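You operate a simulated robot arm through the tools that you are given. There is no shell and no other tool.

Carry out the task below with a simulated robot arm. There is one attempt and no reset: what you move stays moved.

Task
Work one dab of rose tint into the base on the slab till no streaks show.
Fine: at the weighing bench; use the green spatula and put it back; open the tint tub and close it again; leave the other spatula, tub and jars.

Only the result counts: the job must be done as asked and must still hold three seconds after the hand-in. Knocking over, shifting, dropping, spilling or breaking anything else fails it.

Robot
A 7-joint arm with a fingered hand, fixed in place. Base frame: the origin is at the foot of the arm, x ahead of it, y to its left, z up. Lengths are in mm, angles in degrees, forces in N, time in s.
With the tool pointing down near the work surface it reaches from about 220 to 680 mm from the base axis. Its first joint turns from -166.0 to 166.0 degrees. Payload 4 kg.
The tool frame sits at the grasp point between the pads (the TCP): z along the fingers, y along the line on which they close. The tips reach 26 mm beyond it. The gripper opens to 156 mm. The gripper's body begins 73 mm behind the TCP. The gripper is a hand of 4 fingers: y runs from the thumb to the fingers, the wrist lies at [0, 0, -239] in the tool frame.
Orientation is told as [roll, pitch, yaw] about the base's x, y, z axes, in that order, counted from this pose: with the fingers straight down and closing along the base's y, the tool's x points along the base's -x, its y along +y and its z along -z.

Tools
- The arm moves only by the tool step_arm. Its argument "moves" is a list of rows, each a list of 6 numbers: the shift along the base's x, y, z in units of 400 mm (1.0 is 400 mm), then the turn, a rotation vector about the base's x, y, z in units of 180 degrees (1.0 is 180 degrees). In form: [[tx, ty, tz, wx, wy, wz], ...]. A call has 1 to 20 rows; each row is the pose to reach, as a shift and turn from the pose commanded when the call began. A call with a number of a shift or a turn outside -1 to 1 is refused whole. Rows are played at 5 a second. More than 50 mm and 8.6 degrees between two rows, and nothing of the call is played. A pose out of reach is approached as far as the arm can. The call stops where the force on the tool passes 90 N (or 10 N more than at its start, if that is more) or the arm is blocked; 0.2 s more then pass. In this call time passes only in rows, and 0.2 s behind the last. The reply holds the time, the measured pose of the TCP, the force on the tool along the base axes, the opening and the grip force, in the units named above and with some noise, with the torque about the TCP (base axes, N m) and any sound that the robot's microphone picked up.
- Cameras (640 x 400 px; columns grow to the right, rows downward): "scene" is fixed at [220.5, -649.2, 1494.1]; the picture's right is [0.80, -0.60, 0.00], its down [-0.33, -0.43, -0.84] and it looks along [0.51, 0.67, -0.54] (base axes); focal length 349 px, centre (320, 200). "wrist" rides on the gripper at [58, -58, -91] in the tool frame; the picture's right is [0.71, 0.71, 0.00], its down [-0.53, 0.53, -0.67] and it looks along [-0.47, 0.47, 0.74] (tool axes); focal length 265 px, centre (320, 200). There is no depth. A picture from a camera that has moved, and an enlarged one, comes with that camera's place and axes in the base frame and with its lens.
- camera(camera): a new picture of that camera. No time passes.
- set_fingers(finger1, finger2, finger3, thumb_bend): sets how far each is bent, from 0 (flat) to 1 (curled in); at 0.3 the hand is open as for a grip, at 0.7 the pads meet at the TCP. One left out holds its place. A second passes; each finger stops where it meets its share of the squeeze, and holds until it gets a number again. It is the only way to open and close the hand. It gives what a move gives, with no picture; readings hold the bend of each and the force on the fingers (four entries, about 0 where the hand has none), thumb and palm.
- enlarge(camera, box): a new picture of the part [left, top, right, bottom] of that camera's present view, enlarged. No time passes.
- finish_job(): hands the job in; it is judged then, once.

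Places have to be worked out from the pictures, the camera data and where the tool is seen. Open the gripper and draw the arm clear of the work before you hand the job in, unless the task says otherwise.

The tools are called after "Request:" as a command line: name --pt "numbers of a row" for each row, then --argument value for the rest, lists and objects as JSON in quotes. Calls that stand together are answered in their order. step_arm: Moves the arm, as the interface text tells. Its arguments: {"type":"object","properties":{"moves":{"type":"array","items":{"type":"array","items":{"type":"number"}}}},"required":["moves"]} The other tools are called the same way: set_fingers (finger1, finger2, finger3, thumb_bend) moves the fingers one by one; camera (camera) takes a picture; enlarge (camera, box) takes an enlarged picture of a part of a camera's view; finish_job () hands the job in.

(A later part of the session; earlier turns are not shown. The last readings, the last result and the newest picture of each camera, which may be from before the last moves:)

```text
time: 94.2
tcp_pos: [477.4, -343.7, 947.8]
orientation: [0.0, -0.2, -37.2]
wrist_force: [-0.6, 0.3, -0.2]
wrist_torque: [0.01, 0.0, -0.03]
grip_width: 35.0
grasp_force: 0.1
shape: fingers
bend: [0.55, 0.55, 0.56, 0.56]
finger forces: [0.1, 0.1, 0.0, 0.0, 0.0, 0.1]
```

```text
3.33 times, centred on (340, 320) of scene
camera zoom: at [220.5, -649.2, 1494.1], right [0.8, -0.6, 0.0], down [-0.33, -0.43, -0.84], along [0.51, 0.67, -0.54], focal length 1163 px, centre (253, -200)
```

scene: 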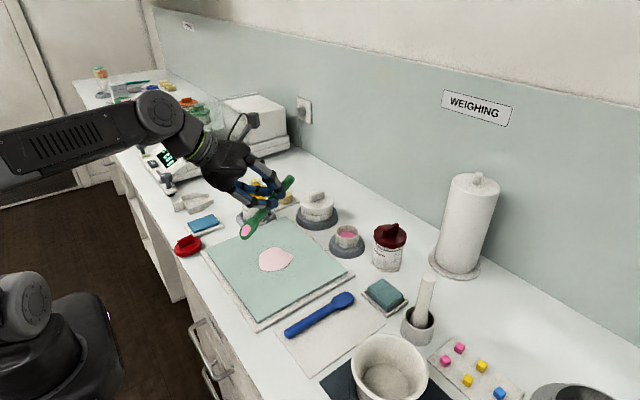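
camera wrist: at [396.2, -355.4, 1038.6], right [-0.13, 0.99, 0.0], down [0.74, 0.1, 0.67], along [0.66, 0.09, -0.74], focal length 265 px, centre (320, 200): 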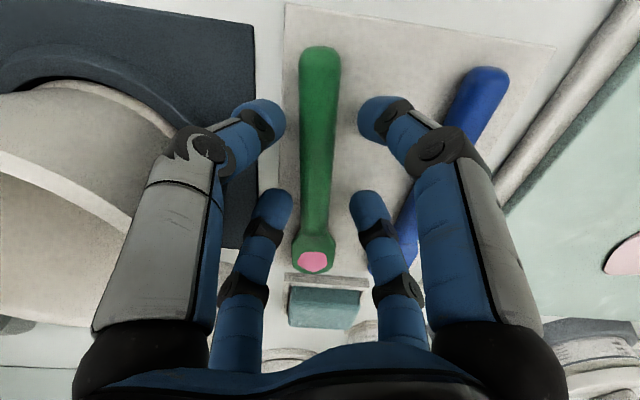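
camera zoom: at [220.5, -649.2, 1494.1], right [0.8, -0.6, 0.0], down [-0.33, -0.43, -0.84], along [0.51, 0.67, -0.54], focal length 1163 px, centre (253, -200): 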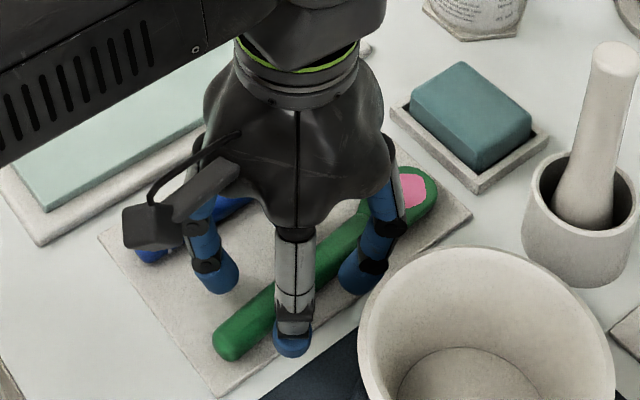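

The spatula settled flat on its mat and the fingers are clear. Rising straight up to inspect.

Request:
step_arm --pt "0 0 0.05 0 0 0" --pt "0 0 0.1 0 0 0" --pt "0 0 0.18 0 0 0" --pt "0 0 0.28 0 0 0" --pt "-0.05 0 0.38 0 0 0" --pt "-0.12 0 0.44 0 0 0"

Request:
enlarge --camera "wrist" --box '[230, 20, 450, 220]'

Request:
enlarge --camera "scene" --box '[260, 270, 420, 370]'

```text
time: 95.6
tcp_pos: [429.4, -341.8, 1125.3]
orientation: [0.0, -0.1, -37.2]
wrist_force: [0.8, 0.5, -0.7]
wrist_torque: [-0.02, -0.01, -0.02]
grip_width: 35.2
grasp_force: 0.2
shape: fingers
bend: [0.55, 0.55, 0.56, 0.56]
finger forces: [0.0, 0.1, 0.0, 0.0, 0.0, 0.0]
```

```text
2.00 times, centred on (340, 120) of wrist
camera zoom: at [349.3, -353.6, 1216.3], right [-0.14, 0.99, 0.0], down [0.74, 0.1, 0.67], along [0.66, 0.09, -0.74], focal length 531 px, centre (280, 360)
```

zoom: 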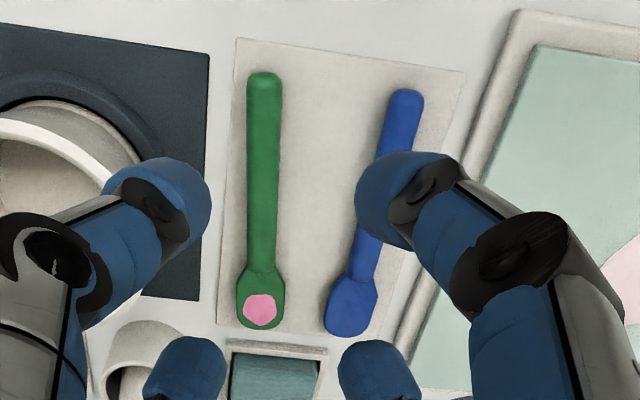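

```text
4.00 times, centred on (340, 320) of scene
camera zoom: at [220.5, -649.2, 1494.1], right [0.8, -0.6, 0.0], down [-0.33, -0.43, -0.84], along [0.51, 0.67, -0.54], focal length 1395 px, centre (240, -280)
```

zoom: 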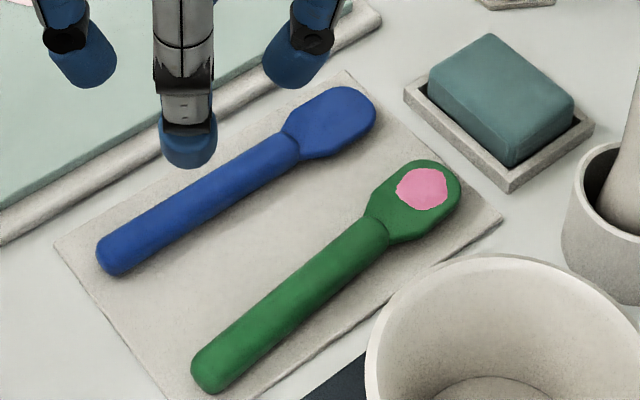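

The green spatula lies back on its mat beside the untouched blue one. Now for the lid: I'll return yaw to 0 and travel toward it.

Request:
step_arm --pt "-0.02 0.09 0 0 0 0.026" --pt "-0.04 0.19 0 0 0 0.052" --pt "-0.06 0.29 0 0 0 0.078" --pt "-0.08 0.39 0 0 0 0.104" --pt "-0.1 0.49 0 0 0 0.13" --pt "-0.12 0.59 0 0 0 0.156" --pt "-0.14 0.68 0 0 0 0.182" --pt "-0.15 0.77 0 0 0 0.2067"

Request:
set_fingers --finger1 0.0 --finger2 0.6 --finger3 0.0 --thumb_bend 0.6

Request:
step_arm --pt "-0.005 0.09 -0.02 0 -0.03 0" --pt "-0.01 0.18 -0.04 0 -0.06 0" --pt "-0.02 0.26 -0.06 0 -0.0889 0" --pt "-0.03 0.32 -0.08 0 -0.0889 0"

Request:
camera --camera "wrist"

Request:
enlarge --camera "wrist" --box '[240, 20, 400, 200]'

```text
time: 97.4
tcp_pos: [367.5, -34.9, 1124.3]
orientation: [0.1, 0.0, 0.0]
wrist_force: [0.2, -0.4, 0.3]
wrist_torque: [0.01, 0.01, 0.0]
grip_width: 34.8
grasp_force: 0.0
shape: fingers
bend: [0.55, 0.55, 0.56, 0.56]
finger forces: [0.0, 0.0, 0.0, 0.0, 0.1, 0.1]
```

```text
time: 98.4
tcp_pos: [369.3, -36.0, 1125.2]
orientation: [0.0, -0.1, -0.1]
wrist_force: [-0.7, -0.5, 0.3]
wrist_torque: [-0.01, -0.02, 0.01]
grip_width: 105.7
grasp_force: 0.0
shape: fingers
bend: [0.01, 0.6, 0.01, 0.6]
finger forces: [0.1, 0.1, 0.0, 0.1, 0.0, 0.0]
```

```text
time: 99.4
tcp_pos: [358.7, 93.2, 1092.4]
orientation: [0.1, -16.0, -0.1]
wrist_force: [-0.3, -0.4, -0.5]
wrist_torque: [-0.04, 0.01, 0.03]
grip_width: 105.7
grasp_force: 0.0
shape: fingers
bend: [0.0, 0.6, 0.01, 0.6]
finger forces: [0.1, 0.0, 0.0, 0.0, 0.0, 0.0]
```

```text
taken
camera wrist: at [277.6, 33.8, 1164.1], right [-0.68, 0.71, -0.2], down [0.32, 0.52, 0.79], along [0.66, 0.47, -0.58], focal length 265 px, centre (320, 200)
```

wrist: 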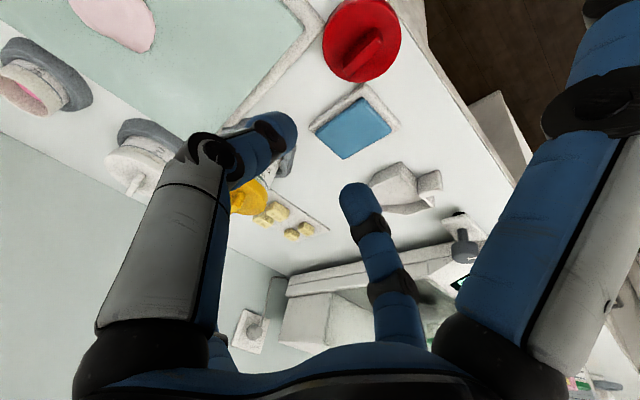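

```text
2.22 times, centred on (320, 110) of wrist
camera zoom: at [277.6, 33.8, 1164.1], right [-0.68, 0.71, -0.2], down [0.32, 0.52, 0.79], along [0.66, 0.47, -0.58], focal length 590 px, centre (320, 400)
```

zoom: 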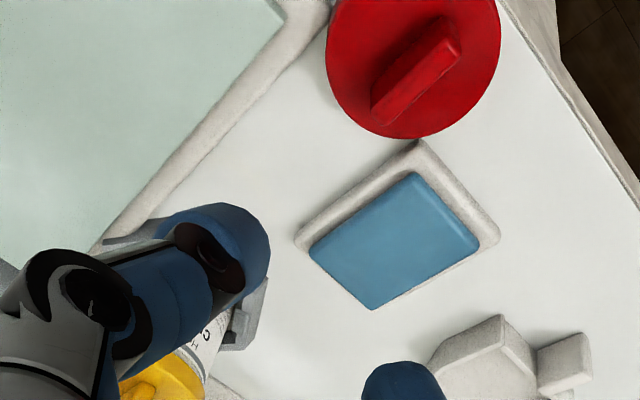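

The bar is at about (359, 98). I'll descend with the same 16° tilt used when removing the lid, straddling the bar.

Request:
step_arm --pt "-0.012 0.011 -0.08 0 0 0" --pt "-0.012 0.011 -0.16 0 0 0" --pt "-0.012 0.011 -0.23 0 0 0" --pt "-0.012 0.011 -0.28 0 0 0" --pt "-0.012 0.011 -0.32 0 0 0"

Request:
camera --camera "wrist"

Request:
enlarge --camera "scene" --box '[170, 205, 240, 265]'

```text
time: 100.6
tcp_pos: [353.6, 96.7, 964.7]
orientation: [0.0, -16.1, -0.1]
wrist_force: [0.0, 0.0, 0.3]
wrist_torque: [-0.01, -0.01, 0.01]
grip_width: 105.5
grasp_force: 0.1
shape: fingers
bend: [0.0, 0.6, 0.01, 0.6]
finger forces: [0.0, 0.0, 0.0, 0.0, 0.1, 0.0]
```

```text
taken
camera wrist: at [272.9, 37.7, 1036.1], right [-0.68, 0.71, -0.19], down [0.32, 0.52, 0.79], along [0.66, 0.47, -0.58], focal length 265 px, centre (320, 200)
```

wrist: 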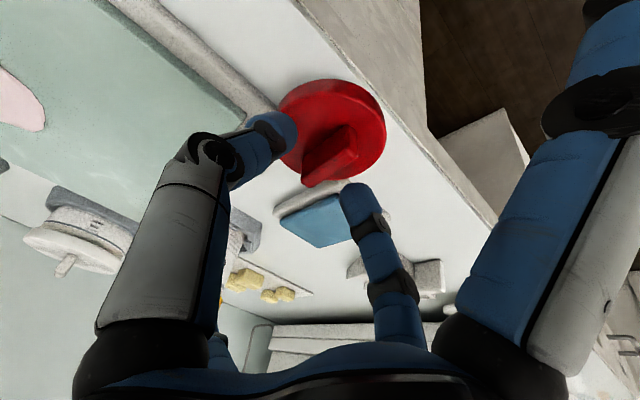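

```text
6.67 times, centred on (205, 235) of scene
camera zoom: at [220.5, -649.2, 1494.1], right [0.8, -0.6, 0.0], down [-0.33, -0.43, -0.84], along [0.51, 0.67, -0.54], focal length 2326 px, centre (1087, -33)
```

zoom: 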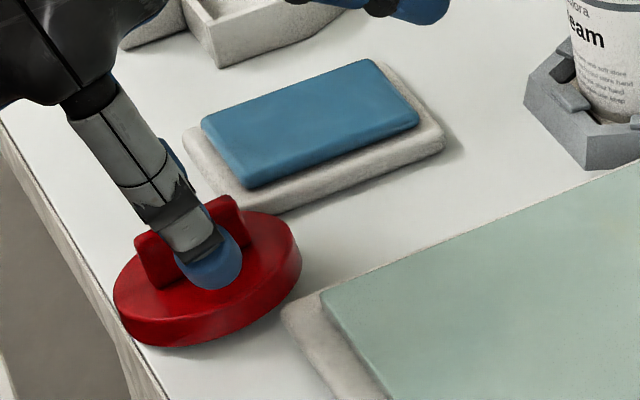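

The bar is between the tips. Lowering 5 mm more and closing.

Request:
step_arm --pt "0 0 -0.012 0 0 0"

Request:
set_fingers --finger2 0.8 --thumb_bend 0.8

Request:
step_arm --pt "0 0 0.01 0 0 0" --pt "0 0 0.03 0 0 0" --pt "0 0 0.06 0 0 0"

Request:
camera --camera "wrist"

Request:
enlarge --camera "scene" --box '[170, 205, 240, 265]'

```text
time: 101.0
tcp_pos: [353.0, 96.8, 959.6]
orientation: [0.1, -16.0, -0.1]
wrist_force: [-1.0, 1.2, 0.3]
wrist_torque: [-0.02, -0.02, -0.01]
grip_width: 105.9
grasp_force: 0.1
shape: fingers
bend: [0.0, 0.6, 0.01, 0.6]
finger forces: [0.1, 0.1, 0.0, 0.0, 0.1, 0.1]
```

```text
time: 102.0
tcp_pos: [352.6, 96.4, 959.0]
orientation: [0.0, -16.1, -0.1]
wrist_force: [0.6, 0.0, 0.2]
wrist_torque: [0.01, 0.0, -0.01]
grip_width: 101.3
grasp_force: 11.4
shape: fingers
bend: [0.0, 0.65, 0.01, 0.73]
finger forces: [0.1, 11.9, 0.1, 0.0, 11.3, 0.0]
```

```text
time: 102.8
tcp_pos: [349.9, 97.9, 982.7]
orientation: [-0.1, -16.0, 0.0]
wrist_force: [-0.1, -0.5, -0.5]
wrist_torque: [0.01, 0.03, 0.01]
grip_width: 101.1
grasp_force: 10.3
shape: fingers
bend: [0.0, 0.64, 0.01, 0.75]
finger forces: [0.1, 10.0, 0.0, 0.0, 10.0, 0.0]
```

```text
taken
camera wrist: at [271.4, 38.9, 1055.4], right [-0.68, 0.71, -0.19], down [0.32, 0.52, 0.79], along [0.66, 0.47, -0.58], focal length 265 px, centre (320, 200)
```

wrist: 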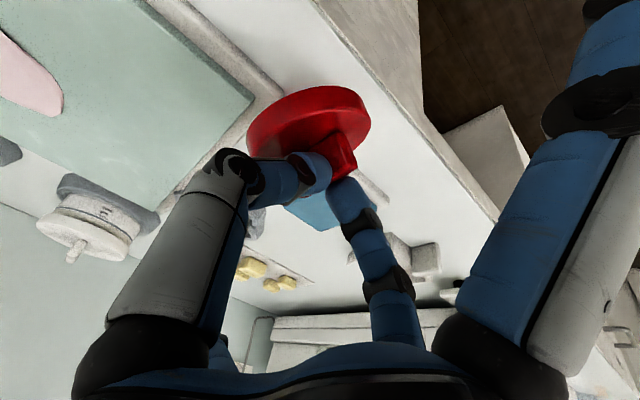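

```text
6.67 times, centred on (205, 235) of scene
camera zoom: at [220.5, -649.2, 1494.1], right [0.8, -0.6, 0.0], down [-0.33, -0.43, -0.84], along [0.51, 0.67, -0.54], focal length 2326 px, centre (1087, -33)
```

zoom: 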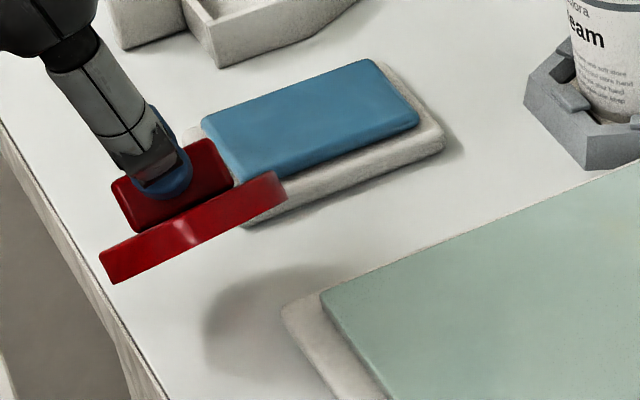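

The lid rolled badly in the pinch as finger2 and the thumb closed unevenly. I'll set it back down gently where it was and re-grip more carefully.

Request:
step_arm --pt "0 0 -0.015 0 0 0" --pt "0 0 -0.03 0 0 0" --pt "0 0 -0.04 0 0 0" --pt "0 0 -0.048 0 0 0"

Request:
enlarge --camera "scene" --box '[170, 205, 240, 265]'

Request:
enlarge --camera "wrist" --box '[190, 40, 430, 240]'

```text
time: 103.8
tcp_pos: [352.5, 95.2, 965.7]
orientation: [0.1, -16.3, 0.0]
wrist_force: [-0.2, -3.4, 15.1]
wrist_torque: [-0.05, -0.01, 0.0]
grip_width: 100.6
grasp_force: 17.2
shape: fingers
bend: [0.0, 0.63, 0.01, 0.76]
finger forces: [0.0, 13.2, 0.0, 0.0, 21.0, 0.0]
```

```text
6.67 times, centred on (205, 235) of scene
camera zoom: at [220.5, -649.2, 1494.1], right [0.8, -0.6, 0.0], down [-0.33, -0.43, -0.84], along [0.51, 0.67, -0.54], focal length 2326 px, centre (1087, -33)
```

zoom: 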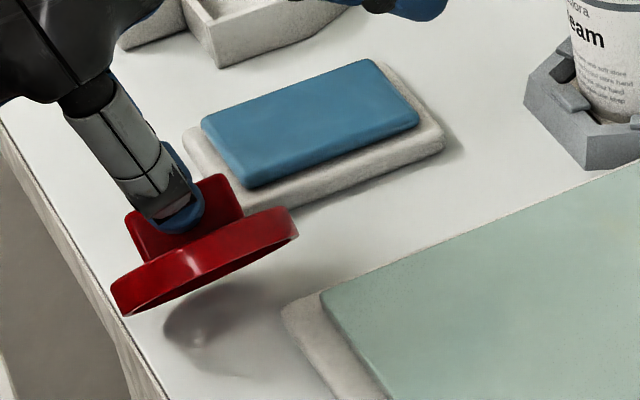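

```text
2.00 times, centred on (310, 140) of wrist
camera zoom: at [272.4, 37.7, 1037.1], right [-0.68, 0.71, -0.2], down [0.32, 0.52, 0.79], along [0.66, 0.47, -0.58], focal length 531 px, centre (340, 320)
```

zoom: 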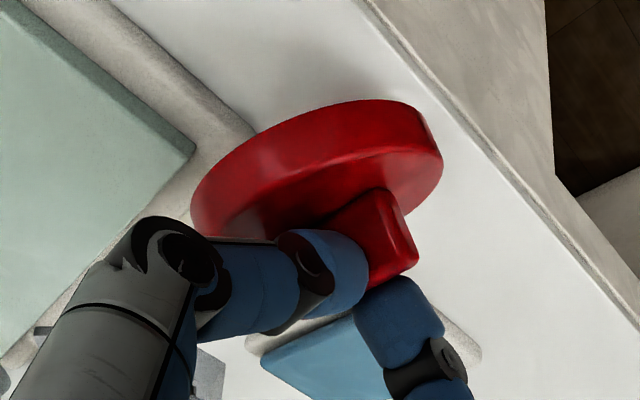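

The +y edge is on the bench and the −y edge is raised. I'll ease the thumb open in small steps so finger2 pushes the bar back upright and the lid settles flat.

Request:
set_fingers --thumb_bend 0.72

Request:
enlarge --camera "scene" --box '[170, 205, 240, 265]'

```text
time: 104.8
tcp_pos: [353.8, 95.6, 966.0]
orientation: [0.1, -16.2, -0.2]
wrist_force: [2.6, -10.5, 29.4]
wrist_torque: [-0.35, -0.22, -0.01]
grip_width: 101.8
grasp_force: 18.1
shape: fingers
bend: [0.0, 0.74, 0.01, 0.73]
finger forces: [0.1, 8.3, 0.1, 0.1, 28.4, 0.0]
```

```text
6.67 times, centred on (205, 235) of scene
camera zoom: at [220.5, -649.2, 1494.1], right [0.8, -0.6, 0.0], down [-0.33, -0.43, -0.84], along [0.51, 0.67, -0.54], focal length 2326 px, centre (1087, -33)
```

zoom: 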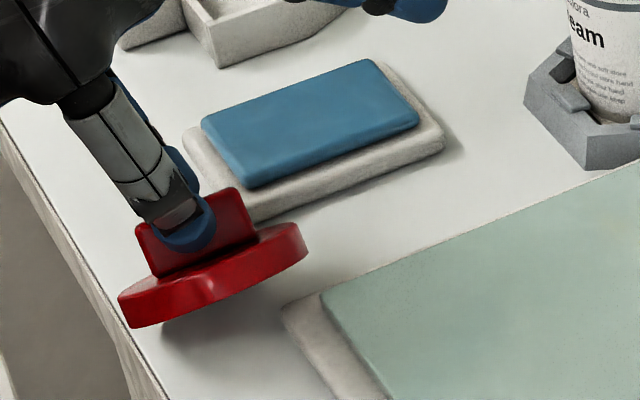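

The lid is closer to level, but the thumb tip presses on its raised side (29 N). I'll raise slightly to relieve it.

Request:
step_arm --pt "0 0 0.006 0 0 0" --pt "0 0 0.012 0 0 0"

Request:
enlarge --camera "scene" --box '[170, 205, 240, 265]'

Request:
enlarge --camera "wrist" --box '[190, 40, 430, 240]'

```text
time: 105.4
tcp_pos: [350.2, 95.6, 967.2]
orientation: [0.0, -15.7, -0.1]
wrist_force: [0.1, -2.2, 6.5]
wrist_torque: [-0.06, -0.05, -0.02]
grip_width: 101.9
grasp_force: 8.9
shape: fingers
bend: [0.0, 0.73, 0.01, 0.72]
finger forces: [0.1, 6.3, 0.1, 0.0, 10.6, 0.0]
```

```text
6.67 times, centred on (205, 235) of scene
camera zoom: at [220.5, -649.2, 1494.1], right [0.8, -0.6, 0.0], down [-0.33, -0.43, -0.84], along [0.51, 0.67, -0.54], focal length 2326 px, centre (1087, -33)
```

zoom: 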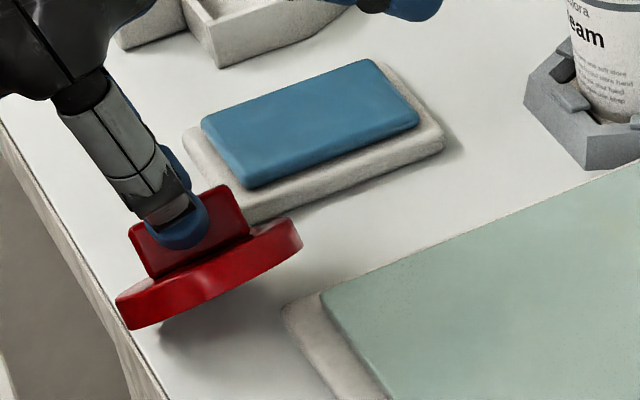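

```text
2.00 times, centred on (310, 140) of wrist
camera zoom: at [270.7, 37.7, 1039.4], right [-0.68, 0.71, -0.19], down [0.32, 0.53, 0.79], along [0.66, 0.47, -0.59], focal length 531 px, centre (340, 320)
```

zoom: 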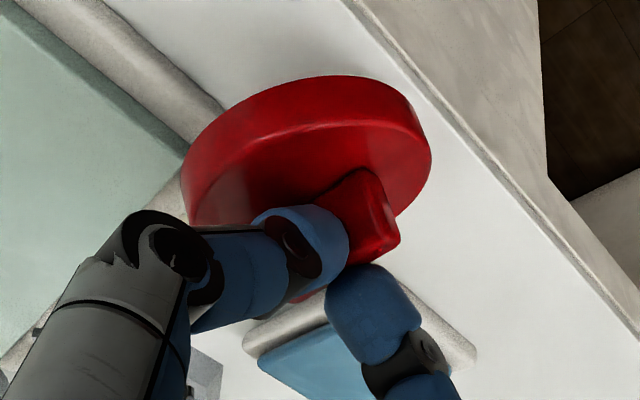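

Grip is now centred (0.73/0.72). I'll lower in small steps to press the lid flat.

Request:
step_arm --pt "0 0 -0.006 0 0 0" --pt "0 0 -0.012 0 0 0" --pt "0 0 -0.018 0 0 0"

Request:
enlarge --camera "scene" --box '[170, 205, 240, 265]'

```text
time: 106.2
tcp_pos: [353.5, 95.8, 964.5]
orientation: [0.0, -16.4, -0.2]
wrist_force: [1.4, -16.6, 38.3]
wrist_torque: [-0.59, -0.2, -0.05]
grip_width: 102.1
grasp_force: 24.9
shape: fingers
bend: [0.0, 0.74, 0.01, 0.73]
finger forces: [0.0, 13.5, 0.1, 0.1, 36.0, 0.0]
```

```text
6.67 times, centred on (205, 235) of scene
camera zoom: at [220.5, -649.2, 1494.1], right [0.8, -0.6, 0.0], down [-0.33, -0.43, -0.84], along [0.51, 0.67, -0.54], focal length 2326 px, centre (1087, -33)
```

zoom: 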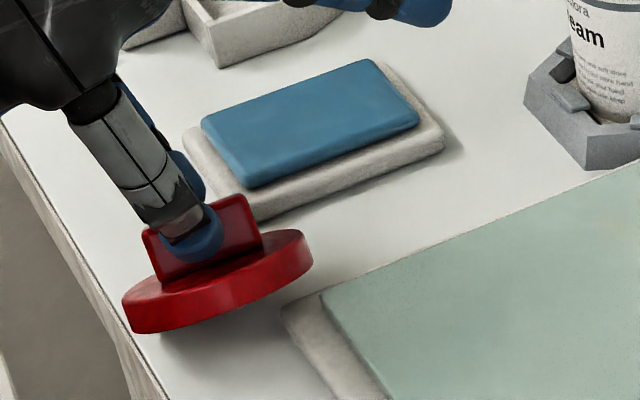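

Pressing isn't levelling it (38 N on the thumb), so I'll relieve the load and just release; the edge has only a centimetre or so to settle.

Request:
step_arm --pt "0 0 0.008 0 0 0" --pt "0 0 0.016 0 0 0"

Request:
set_fingers --finger2 0.69 --thumb_bend 0.69

Request:
enlarge --camera "scene" --box '[170, 205, 240, 265]'

```text
time: 106.8
tcp_pos: [349.9, 97.5, 965.9]
orientation: [0.1, -15.9, -0.1]
wrist_force: [0.0, -5.0, 11.7]
wrist_torque: [-0.17, -0.12, -0.03]
grip_width: 101.9
grasp_force: 11.0
shape: fingers
bend: [0.0, 0.73, 0.01, 0.68]
finger forces: [0.0, 7.5, 0.0, 0.0, 14.8, 0.0]
```

```text
time: 107.8
tcp_pos: [351.7, 96.1, 967.8]
orientation: [0.2, -16.1, -0.1]
wrist_force: [1.4, -1.8, 9.1]
wrist_torque: [-0.08, -0.05, 0.01]
grip_width: 102.3
grasp_force: 4.2
shape: fingers
bend: [0.0, 0.71, 0.01, 0.68]
finger forces: [0.1, 3.6, 0.0, 0.0, 4.8, 0.1]
```

```text
6.67 times, centred on (205, 235) of scene
camera zoom: at [220.5, -649.2, 1494.1], right [0.8, -0.6, 0.0], down [-0.33, -0.43, -0.84], along [0.51, 0.67, -0.54], focal length 2326 px, centre (1087, -33)
```

zoom: 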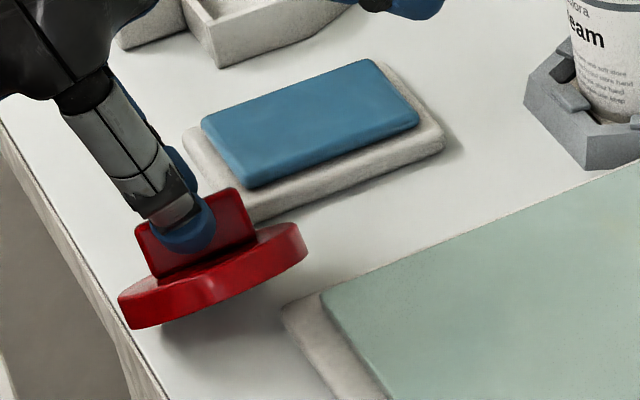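

Forces are fading. Opening a little further.

Request:
step_arm --pt "0 0 0.006 0 0 0"

Request:
set_fingers --finger2 0.66 --thumb_bend 0.65

Request:
enlarge --camera "scene" --box '[170, 205, 240, 265]'

Request:
camera --camera "wrist"

```text
time: 108.2
tcp_pos: [351.7, 96.4, 969.8]
orientation: [0.1, -15.8, 0.0]
wrist_force: [1.0, -0.6, 2.3]
wrist_torque: [-0.01, -0.01, -0.02]
grip_width: 102.1
grasp_force: 0.4
shape: fingers
bend: [0.0, 0.7, 0.01, 0.69]
finger forces: [0.0, 1.3, 0.1, 0.1, 0.4, 0.0]
```

```text
time: 109.2
tcp_pos: [351.1, 96.0, 970.9]
orientation: [0.1, -16.0, -0.1]
wrist_force: [0.8, 0.7, -0.3]
wrist_torque: [0.0, 0.01, -0.02]
grip_width: 103.2
grasp_force: 0.0
shape: fingers
bend: [0.0, 0.66, 0.01, 0.65]
finger forces: [0.0, 0.1, 0.0, 0.0, 0.1, 0.1]
```

```text
6.67 times, centred on (205, 235) of scene
camera zoom: at [220.5, -649.2, 1494.1], right [0.8, -0.6, 0.0], down [-0.33, -0.43, -0.84], along [0.51, 0.67, -0.54], focal length 2326 px, centre (1087, -33)
```

zoom: 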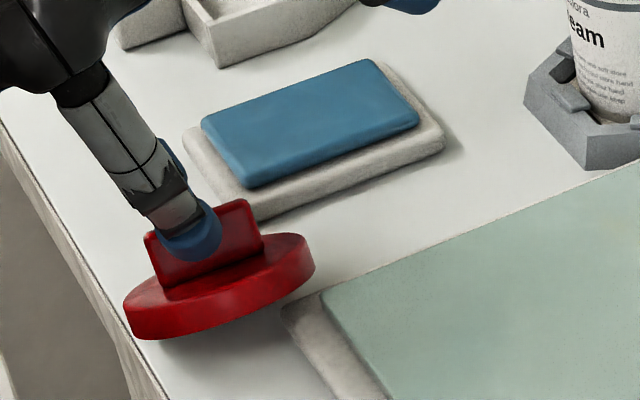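

```text
taken
camera wrist: at [271.2, 37.6, 1041.8], right [-0.68, 0.71, -0.19], down [0.32, 0.52, 0.79], along [0.66, 0.47, -0.58], focal length 265 px, centre (320, 200)
```

wrist: 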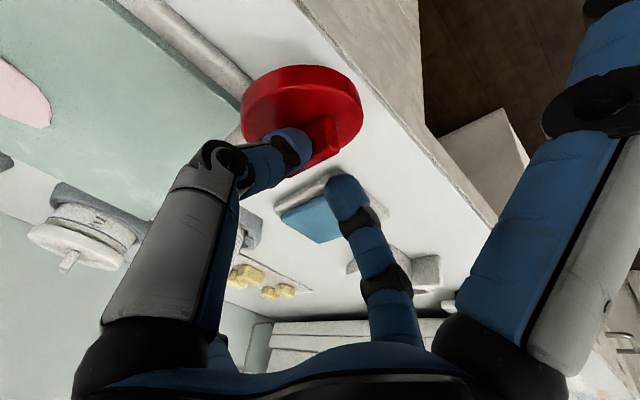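

With no finger force the lid still leans, so its −y side must be resting on the slab mat's corner. I'll rise and look properly.

Request:
set_fingers --finger2 0.6 --thumb_bend 0.6

Request:
step_arm --pt "0 0 0.06 0 0 0" --pt "0 0 0.14 0 0.03 0" --pt "0 0 0.22 0 0.06 0" --pt "0 0 0.3 0 0.0889 0"

Request:
enlarge --camera "wrist" --box '[220, 10, 400, 200]'

Request:
enlarge --camera "scene" --box '[170, 205, 240, 265]'

```text
time: 110.2
tcp_pos: [351.2, 97.3, 969.8]
orientation: [0.0, -16.0, -0.1]
wrist_force: [0.5, 0.4, 0.3]
wrist_torque: [-0.03, 0.01, 0.03]
grip_width: 105.4
grasp_force: 0.1
shape: fingers
bend: [0.0, 0.6, 0.01, 0.6]
finger forces: [0.0, 0.0, 0.1, 0.1, 0.0, 0.0]
```

```text
time: 111.2
tcp_pos: [352.0, 96.5, 1091.3]
orientation: [-0.1, 0.1, -0.1]
wrist_force: [-0.2, -0.1, -0.3]
wrist_torque: [-0.02, 0.04, 0.0]
grip_width: 105.9
grasp_force: 0.1
shape: fingers
bend: [0.0, 0.6, 0.0, 0.6]
finger forces: [0.1, 0.0, 0.0, 0.1, 0.1, 0.0]
```

```text
2.11 times, centred on (310, 105) of wrist
camera zoom: at [294.8, 38.4, 1181.1], right [-0.71, 0.71, 0.0], down [0.53, 0.53, 0.67], along [0.47, 0.47, -0.74], focal length 559 px, centre (341, 400)
```

zoom: 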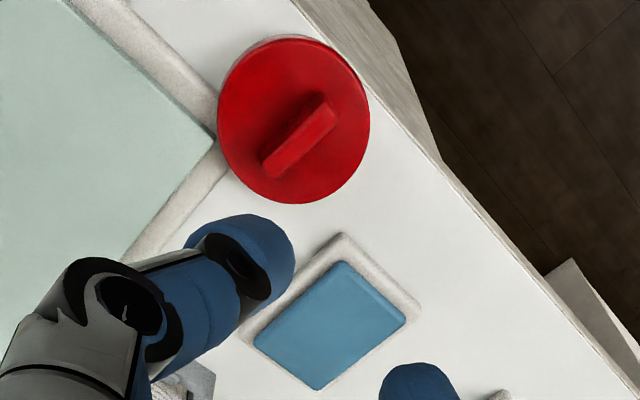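

```text
6.67 times, centred on (205, 235) of scene
camera zoom: at [220.5, -649.2, 1494.1], right [0.8, -0.6, 0.0], down [-0.33, -0.43, -0.84], along [0.51, 0.67, -0.54], focal length 2326 px, centre (1087, -33)
```

zoom: 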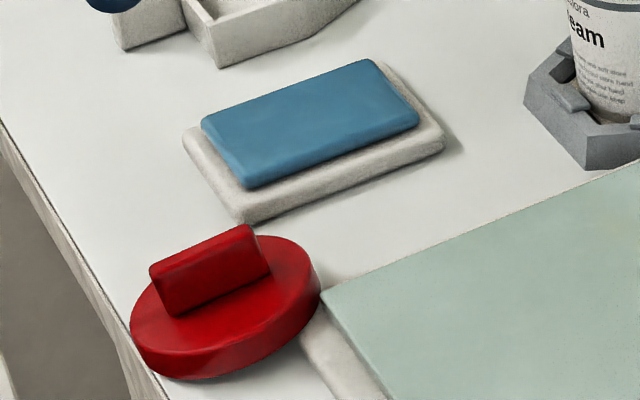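

The lid rests partly on the slab mat at about (361, 75), bar yawed about −9°. I'll pick it with a vertical tool, tips low on the bar for a stabler pinch, and park it on the roomy flat slab before the final regrip.

Request:
set_fingers --finger2 0.63 --thumb_bend 0.63

Request:
step_arm --pt "0.01 -0.02 -0.08 0 0 -0.02" --pt "0.02 -0.04 -0.16 0 0 -0.044" --pt "0.02 -0.0435 -0.23 0 0 -0.044" --pt "0.02 -0.0435 -0.28 0 0 -0.044" --pt "0.02 -0.0435 -0.31 0 0 -0.044" --pt "0.02 -0.0435 -0.325 0 0 -0.044"

Request:
camera --camera "wrist"

Request:
enlarge --camera "scene" --box '[170, 205, 240, 265]'

```text
time: 112.2
tcp_pos: [351.6, 97.8, 1088.6]
orientation: [0.0, 0.0, -0.1]
wrist_force: [0.3, 0.0, 0.1]
wrist_torque: [0.01, -0.02, 0.0]
grip_width: 104.4
grasp_force: 0.0
shape: fingers
bend: [0.0, 0.63, 0.0, 0.63]
finger forces: [0.0, 0.0, 0.0, 0.1, 0.1, 0.0]
```

```text
time: 113.6
tcp_pos: [359.8, 79.4, 960.1]
orientation: [0.0, -0.1, -8.1]
wrist_force: [-0.8, -0.4, -0.4]
wrist_torque: [-0.01, -0.01, 0.0]
grip_width: 104.3
grasp_force: 0.2
shape: fingers
bend: [0.0, 0.63, 0.0, 0.63]
finger forces: [0.1, 0.0, 0.0, 0.1, 0.1, 0.1]
```

```text
taken
camera wrist: at [294.7, 29.1, 1051.8], right [-0.6, 0.8, 0.0], down [0.59, 0.45, 0.67], along [0.53, 0.4, -0.74], focal length 265 px, centre (320, 200)
```

wrist: 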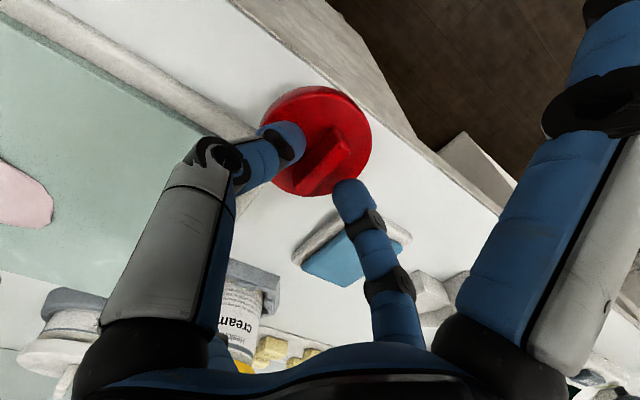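

```text
6.67 times, centred on (205, 235) of scene
camera zoom: at [220.5, -649.2, 1494.1], right [0.8, -0.6, 0.0], down [-0.33, -0.43, -0.84], along [0.51, 0.67, -0.54], focal length 2326 px, centre (1087, -33)
```

zoom: 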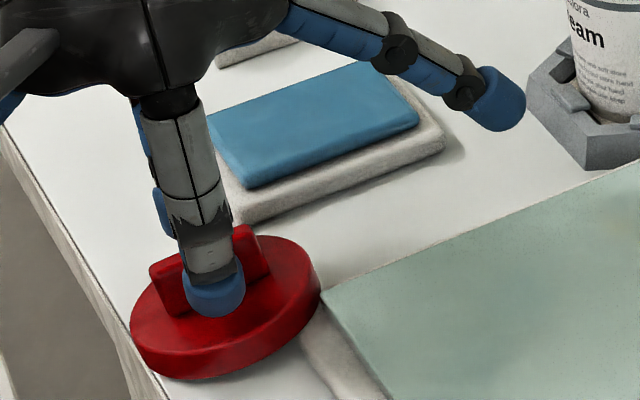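

Well placed. I'll feel down a few more millimetres for light tip contact on the lid top.

Request:
step_arm --pt "0 0.003 -0.004 0 0 0" --pt "0 0.003 -0.008 0 0 0"

Request:
step_arm --pt "0 0 -0.003 0 0 0" --pt "0 0 -0.006 0 0 0"

```text
time: 114.2
tcp_pos: [359.6, 81.1, 957.6]
orientation: [0.0, -0.1, -7.9]
wrist_force: [0.0, 0.3, 0.2]
wrist_torque: [-0.01, -0.03, 0.0]
grip_width: 104.6
grasp_force: 0.0
shape: fingers
bend: [0.0, 0.63, 0.0, 0.63]
finger forces: [0.0, 0.0, 0.0, 0.1, 0.1, 0.0]
```

```text
time: 114.8
tcp_pos: [360.2, 80.3, 955.6]
orientation: [0.0, -0.1, -8.0]
wrist_force: [-0.7, -0.4, 0.2]
wrist_torque: [-0.01, -0.01, -0.03]
grip_width: 104.6
grasp_force: 0.0
shape: fingers
bend: [0.0, 0.63, 0.0, 0.63]
finger forces: [0.0, 0.0, 0.0, 0.0, 0.1, 0.1]
```

No contact yet; a little further down.

Request:
step_arm --pt "0 0 -0.004 0 0 0" --pt "0 0 -0.008 0 0 0"

Request:
enlarge --camera "scene" --box '[170, 205, 240, 265]'

```text
time: 115.4
tcp_pos: [359.0, 80.7, 952.0]
orientation: [0.0, 0.0, -8.0]
wrist_force: [-0.1, 0.2, 0.6]
wrist_torque: [-0.01, -0.01, 0.01]
grip_width: 104.3
grasp_force: 0.1
shape: fingers
bend: [0.0, 0.63, 0.0, 0.63]
finger forces: [0.0, 0.0, 0.0, 0.0, 0.2, 0.1]
```

```text
6.67 times, centred on (205, 235) of scene
camera zoom: at [220.5, -649.2, 1494.1], right [0.8, -0.6, 0.0], down [-0.33, -0.43, -0.84], along [0.51, 0.67, -0.54], focal length 2326 px, centre (1087, -33)
```

zoom: 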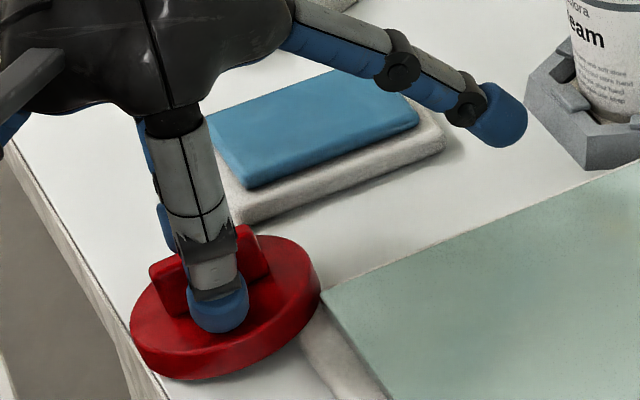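

Tips are now low on the bar. Closing the pinch and lifting slightly to check attitude.

Request:
set_fingers --finger2 0.8 --thumb_bend 0.8

Request:
step_arm --pt "0 0 0.01 0 0 0" --pt "0 0 0.03 0 0 0" --pt "0 0 0.06 0 0 0"

Request:
enlarge --camera "scene" --box '[170, 205, 240, 265]'

Request:
camera --camera "wrist"

```text
time: 116.4
tcp_pos: [359.0, 80.7, 952.9]
orientation: [0.0, -0.2, -7.9]
wrist_force: [0.0, -1.0, 0.5]
wrist_torque: [0.03, -0.01, 0.01]
grip_width: 101.2
grasp_force: 11.4
shape: fingers
bend: [0.0, 0.64, 0.0, 0.73]
finger forces: [0.0, 11.3, 0.0, 0.0, 11.5, 0.0]
```

```text
time: 117.2
tcp_pos: [360.7, 80.3, 974.1]
orientation: [-0.1, -0.1, -7.9]
wrist_force: [0.1, 0.7, -0.1]
wrist_torque: [0.0, -0.02, -0.01]
grip_width: 101.2
grasp_force: 11.9
shape: fingers
bend: [0.0, 0.64, 0.0, 0.74]
finger forces: [0.0, 11.5, 0.0, 0.0, 11.3, 0.0]
```

```text
6.67 times, centred on (205, 235) of scene
camera zoom: at [220.5, -649.2, 1494.1], right [0.8, -0.6, 0.0], down [-0.33, -0.43, -0.84], along [0.51, 0.67, -0.54], focal length 2326 px, centre (1087, -33)
```

zoom: 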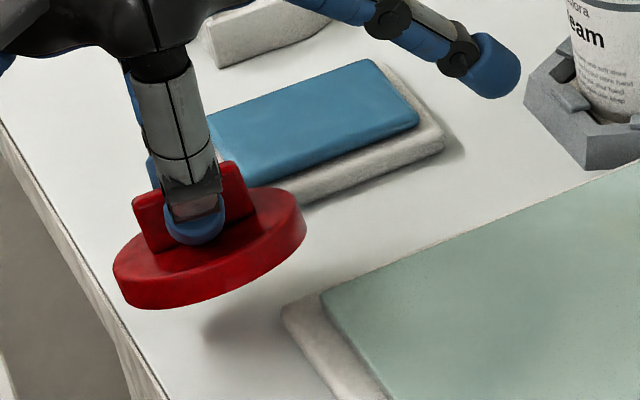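

```text
taken
camera wrist: at [295.3, 30.8, 1066.2], right [-0.6, 0.8, 0.0], down [0.59, 0.45, 0.67], along [0.53, 0.4, -0.74], focal length 265 px, centre (320, 200)
```

wrist: 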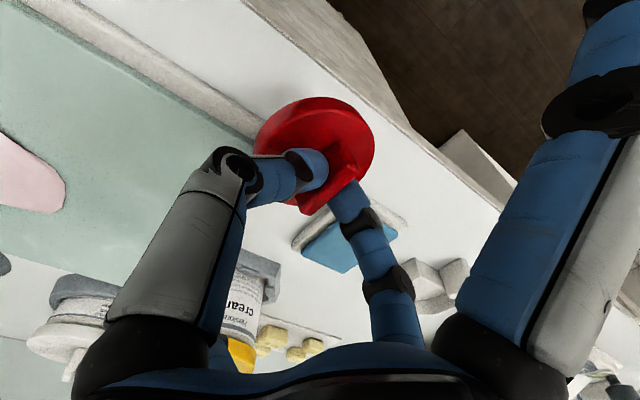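

Held again with slight roll (finger2 stops early, so the bar sits about 6 mm to the +y side of centre). I'll carry the lid to the empty left-front part of the slab at (432, 5).

Request:
step_arm --pt "0 0 0.05 0 0 0" --pt "0.01 -0.01 0.1 0 0 0" --pt "0.05 -0.05 0.13 0 0 0" --pt "0.1 -0.1 0.13 0 0 0" --pt "0.15 -0.15 0.13 0 0 0" --pt "0.18 -0.19 0.1 0 0 0" --pt "0.18 -0.19 0.06 0 0 0"

Request:
enlarge --camera "scene" --box '[190, 195, 310, 295]'

```text
time: 118.8
tcp_pos: [431.9, 4.4, 997.4]
orientation: [0.0, -0.1, -8.0]
wrist_force: [-1.0, -0.4, -0.1]
wrist_torque: [-0.02, 0.02, 0.02]
grip_width: 101.8
grasp_force: 11.5
shape: fingers
bend: [0.0, 0.64, 0.0, 0.74]
finger forces: [0.1, 11.4, 0.0, 0.0, 11.4, 0.0]
```

```text
4.00 times, centred on (250, 245) of scene
camera zoom: at [220.5, -649.2, 1494.1], right [0.8, -0.6, 0.0], down [-0.33, -0.43, -0.84], along [0.51, 0.67, -0.54], focal length 1395 px, centre (600, 20)
```

zoom: 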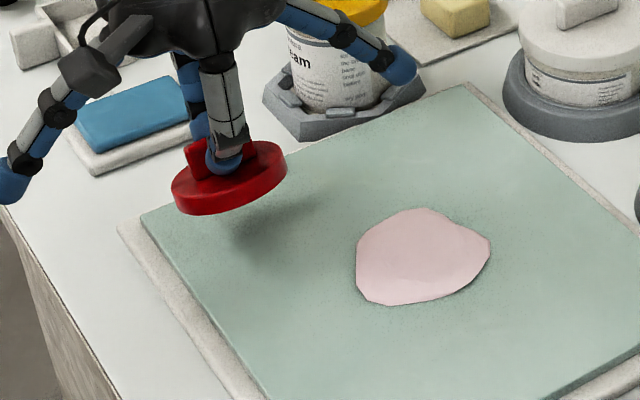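

The lid is over clear slab. Lowering with force watch.

Request:
step_arm --pt "0 0 -0.02 0 0 0" --pt "0 0 -0.04 0 0 0" --pt "0 0 -0.055 0 0 0"

Request:
step_arm --pt "0 0 -0.005 0 0 0" --pt "0 0 -0.01 0 0 0" --pt "0 0 -0.014 0 0 0"

Request:
enlarge --camera "scene" --box '[190, 195, 310, 295]'

```text
time: 119.6
tcp_pos: [432.8, 6.1, 976.5]
orientation: [0.1, -0.1, -8.1]
wrist_force: [0.3, 0.0, -0.2]
wrist_torque: [-0.04, -0.04, 0.03]
grip_width: 101.2
grasp_force: 10.7
shape: fingers
bend: [0.0, 0.64, 0.0, 0.74]
finger forces: [0.0, 11.4, 0.1, 0.0, 11.4, 0.1]
```

```text
time: 120.4
tcp_pos: [431.6, 5.8, 971.5]
orientation: [0.0, 0.0, -8.0]
wrist_force: [-0.6, 0.2, -1.0]
wrist_torque: [-0.03, 0.01, -0.04]
grip_width: 101.2
grasp_force: 11.1
shape: fingers
bend: [0.0, 0.64, 0.0, 0.74]
finger forces: [0.1, 11.5, 0.1, 0.0, 11.4, 0.0]
```

```text
4.00 times, centred on (250, 245) of scene
camera zoom: at [220.5, -649.2, 1494.1], right [0.8, -0.6, 0.0], down [-0.33, -0.43, -0.84], along [0.51, 0.67, -0.54], focal length 1395 px, centre (600, 20)
```

zoom: 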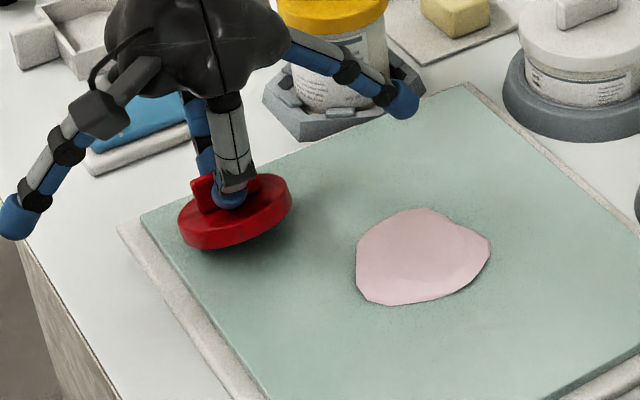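

Not touching yet; continuing down slowly.

Request:
step_arm --pt "0 0 -0.006 0 0 0" --pt "0 0 -0.012 0 0 0" --pt "0 0 -0.017 0 0 0"

Request:
enlarge --camera "scene" --box '[190, 195, 310, 295]'

```text
time: 121.2
tcp_pos: [432.3, 4.7, 966.2]
orientation: [0.0, -0.2, -8.1]
wrist_force: [0.1, -3.5, 4.7]
wrist_torque: [0.05, 0.01, 0.0]
grip_width: 101.6
grasp_force: 13.4
shape: fingers
bend: [0.0, 0.64, 0.0, 0.74]
finger forces: [0.0, 12.1, 0.1, 0.1, 15.5, 0.0]
```

```text
4.00 times, centred on (250, 245) of scene
camera zoom: at [220.5, -649.2, 1494.1], right [0.8, -0.6, 0.0], down [-0.33, -0.43, -0.84], along [0.51, 0.67, -0.54], focal length 1395 px, centre (600, 20)
```

zoom: 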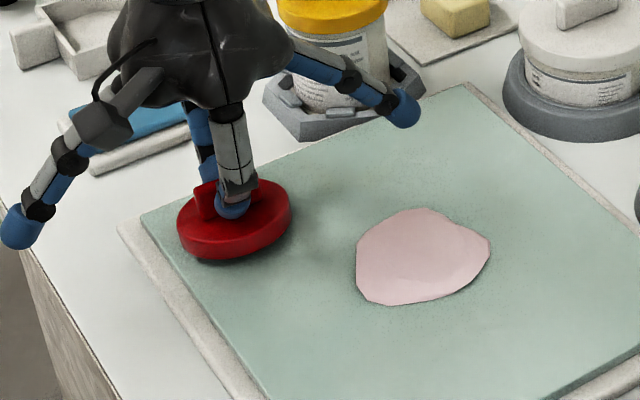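

Touchdown at about 5 N with only a slight lean. Releasing here lets it settle flat.

Request:
step_arm --pt "0 0 -0.004 0 0 0"

Request:
set_fingers --thumb_bend 0.7

Request:
set_fingers --finger2 0.6 --thumb_bend 0.62

Request:
step_arm --pt "0 0 0.04 0 0 0" --pt "0 0 0.12 0 0 0" --pt "0 0 0.2 0 0 0" --pt "0 0 0.28 0 0 0"

Request:
camera --camera "wrist"

Request:
enlarge --camera "scene" --box '[190, 195, 310, 295]'

```text
time: 121.6
tcp_pos: [432.0, 5.8, 963.9]
orientation: [0.1, 0.0, -8.0]
wrist_force: [0.2, -1.7, 2.9]
wrist_torque: [0.03, -0.01, 0.01]
grip_width: 101.3
grasp_force: 13.1
shape: fingers
bend: [0.0, 0.73, 0.0, 0.73]
finger forces: [0.0, 12.4, 0.0, 0.0, 14.4, 0.1]
```

```text
time: 122.6
tcp_pos: [432.2, 5.9, 963.4]
orientation: [0.1, -0.1, -8.0]
wrist_force: [-0.4, 0.1, 0.7]
wrist_torque: [0.02, 0.02, -0.04]
grip_width: 102.6
grasp_force: 5.2
shape: fingers
bend: [0.0, 0.73, 0.0, 0.68]
finger forces: [0.1, 5.8, 0.0, 0.0, 5.1, 0.1]
```

```text
time: 123.6
tcp_pos: [432.5, 6.3, 963.8]
orientation: [0.1, -0.1, -7.9]
wrist_force: [-1.0, -0.1, 0.8]
wrist_torque: [0.01, 0.0, 0.01]
grip_width: 104.7
grasp_force: 0.1
shape: fingers
bend: [0.0, 0.6, 0.0, 0.62]
finger forces: [0.1, 0.1, 0.1, 0.0, 0.0, 0.0]
```

```text
time: 124.6
tcp_pos: [431.9, 5.8, 1075.0]
orientation: [0.0, 0.0, -8.0]
wrist_force: [0.2, 0.6, 0.4]
wrist_torque: [0.02, 0.01, 0.01]
grip_width: 104.6
grasp_force: 0.0
shape: fingers
bend: [0.0, 0.6, 0.0, 0.62]
finger forces: [0.0, 0.0, 0.1, 0.0, 0.1, 0.0]
```

```text
taken
camera wrist: at [366.9, -45.1, 1167.0], right [-0.6, 0.8, 0.0], down [0.59, 0.45, 0.67], along [0.53, 0.4, -0.74], focal length 265 px, centre (320, 200)
```

wrist: 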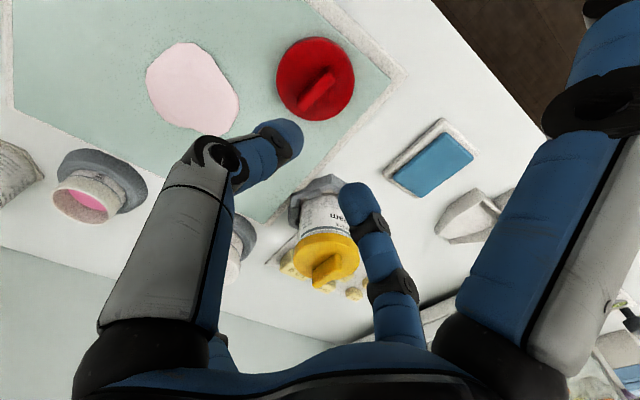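

```text
4.00 times, centred on (250, 245) of scene
camera zoom: at [220.5, -649.2, 1494.1], right [0.8, -0.6, 0.0], down [-0.33, -0.43, -0.84], along [0.51, 0.67, -0.54], focal length 1395 px, centre (600, 20)
```

zoom: 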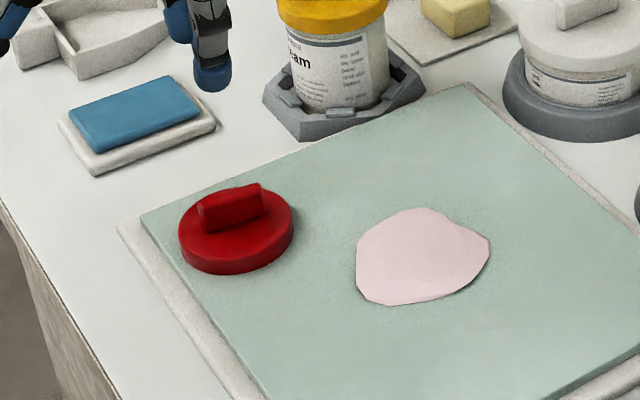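

The lid sits flat on the slab. I'll zoom in to measure the bar's centre and direction precisely.

Request:
enlarge --camera "wrist" --box '[255, 20, 375, 140]'

Request:
enlarge --camera "scene" --box '[226, 232, 276, 272]'

```text
3.33 times, centred on (315, 80) of wrist
camera zoom: at [366.9, -45.1, 1167.0], right [-0.6, 0.8, 0.0], down [0.59, 0.45, 0.67], along [0.53, 0.4, -0.74], focal length 885 px, centre (337, 600)
```

zoom: 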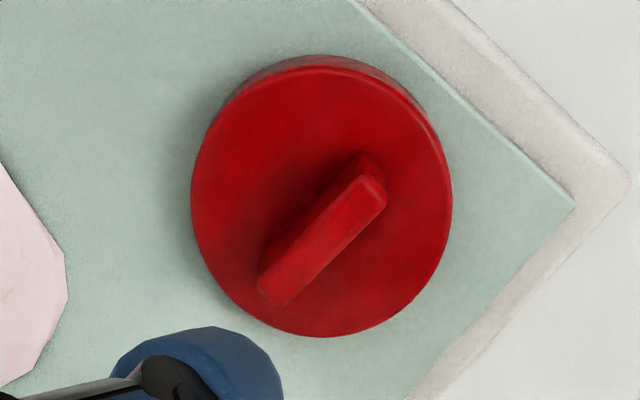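

```text
10.00 times, centred on (251, 252) of scene
camera zoom: at [220.5, -649.2, 1494.1], right [0.8, -0.6, 0.0], down [-0.33, -0.43, -0.84], along [0.51, 0.67, -0.54], focal length 3488 px, centre (1010, -320)
```

zoom: 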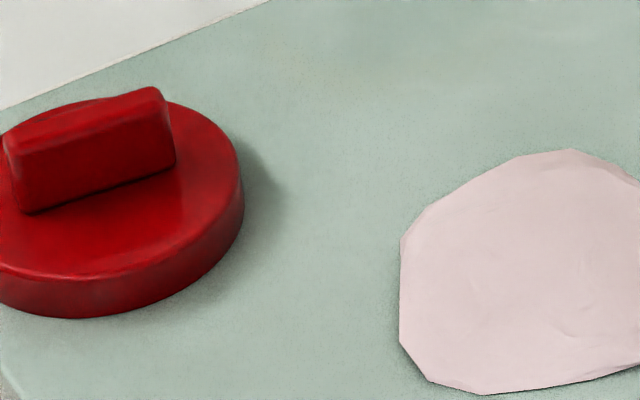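

Bar centre is about (432.5, 0.3), yaw −8.7°, lid flat. I'll apply the 16° outward tilt about the pinch axis and descend over the bar.

Request:
step_arm --pt "-0.005 -0.004 -0.03 -0.004 -0.03 0" --pt "-0.01 -0.008 -0.07 -0.008 -0.06 0" --pt "-0.0165 -0.011 -0.11 -0.0124 -0.088 -0.003" --pt "-0.0165 -0.011 -0.16 -0.0124 -0.088 -0.003" --pt "-0.0165 -0.011 -0.21 -0.0124 -0.088 -0.003" --pt "-0.0165 -0.011 -0.25 -0.0124 -0.088 -0.003"

Request:
camera --camera "wrist"

Request:
enlarge --camera "scene" --box '[190, 195, 310, 295]'

```text
time: 126.0
tcp_pos: [424.7, -0.1, 975.0]
orientation: [0.2, -16.1, -8.7]
wrist_force: [-0.9, -0.2, -0.3]
wrist_torque: [0.0, 0.03, 0.0]
grip_width: 104.7
grasp_force: 0.0
shape: fingers
bend: [0.0, 0.6, 0.0, 0.62]
finger forces: [0.1, 0.0, 0.0, 0.0, 0.0, 0.1]
```

```text
taken
camera wrist: at [337.7, -47.0, 1046.2], right [-0.57, 0.8, -0.19], down [0.4, 0.47, 0.79], along [0.72, 0.37, -0.58], focal length 265 px, centre (320, 200)
```

wrist: 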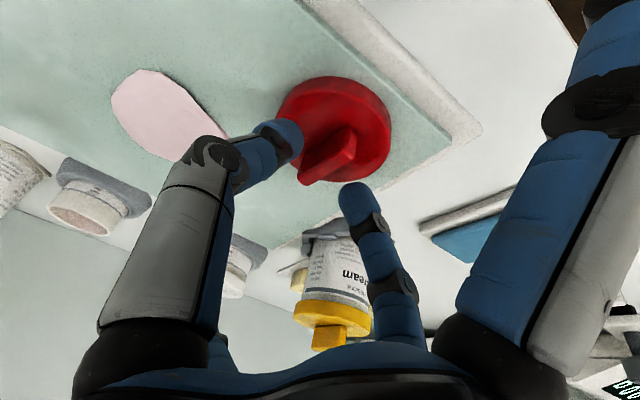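

```text
4.00 times, centred on (250, 245) of scene
camera zoom: at [220.5, -649.2, 1494.1], right [0.8, -0.6, 0.0], down [-0.33, -0.43, -0.84], along [0.51, 0.67, -0.54], focal length 1395 px, centre (600, 20)
```

zoom: 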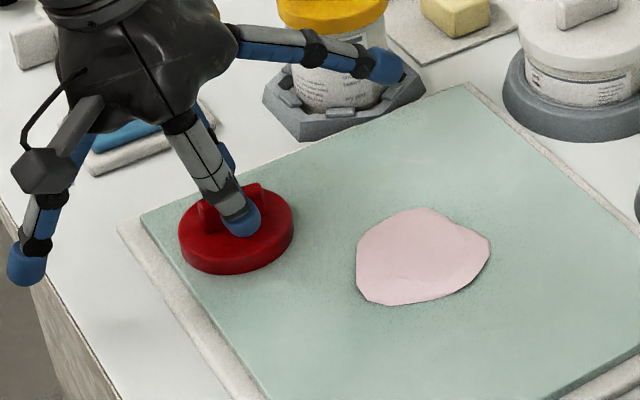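

The bar is centred between tips, with the right attitude. Lowering about 9 mm, checking for contact.

Request:
step_arm --pt "0 0.002 -0.01 0 0 0" --pt "0 0.002 -0.018 0 0 0" --pt "0 0.002 -0.023 0 0 0"

Request:
enlarge --camera "wrist" --box '[240, 60, 420, 240]'

```text
time: 126.8
tcp_pos: [424.5, 1.7, 966.6]
orientation: [0.2, -16.2, -8.6]
wrist_force: [-0.3, -0.2, 0.1]
wrist_torque: [0.04, 0.02, -0.01]
grip_width: 104.5
grasp_force: 0.0
shape: fingers
bend: [0.0, 0.6, 0.0, 0.62]
finger forces: [0.0, 0.0, 0.0, 0.0, 0.1, 0.0]
```

```text
2.22 times, centred on (330, 150) of wrist
camera zoom: at [337.7, -45.5, 1037.7], right [-0.57, 0.8, -0.19], down [0.39, 0.47, 0.79], along [0.72, 0.37, -0.58], focal length 590 px, centre (298, 311)
```

zoom: 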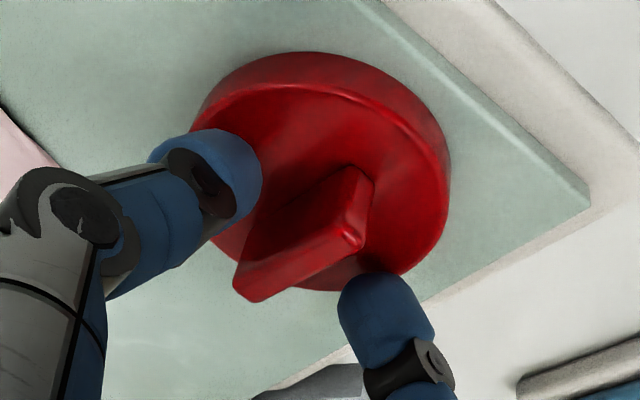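

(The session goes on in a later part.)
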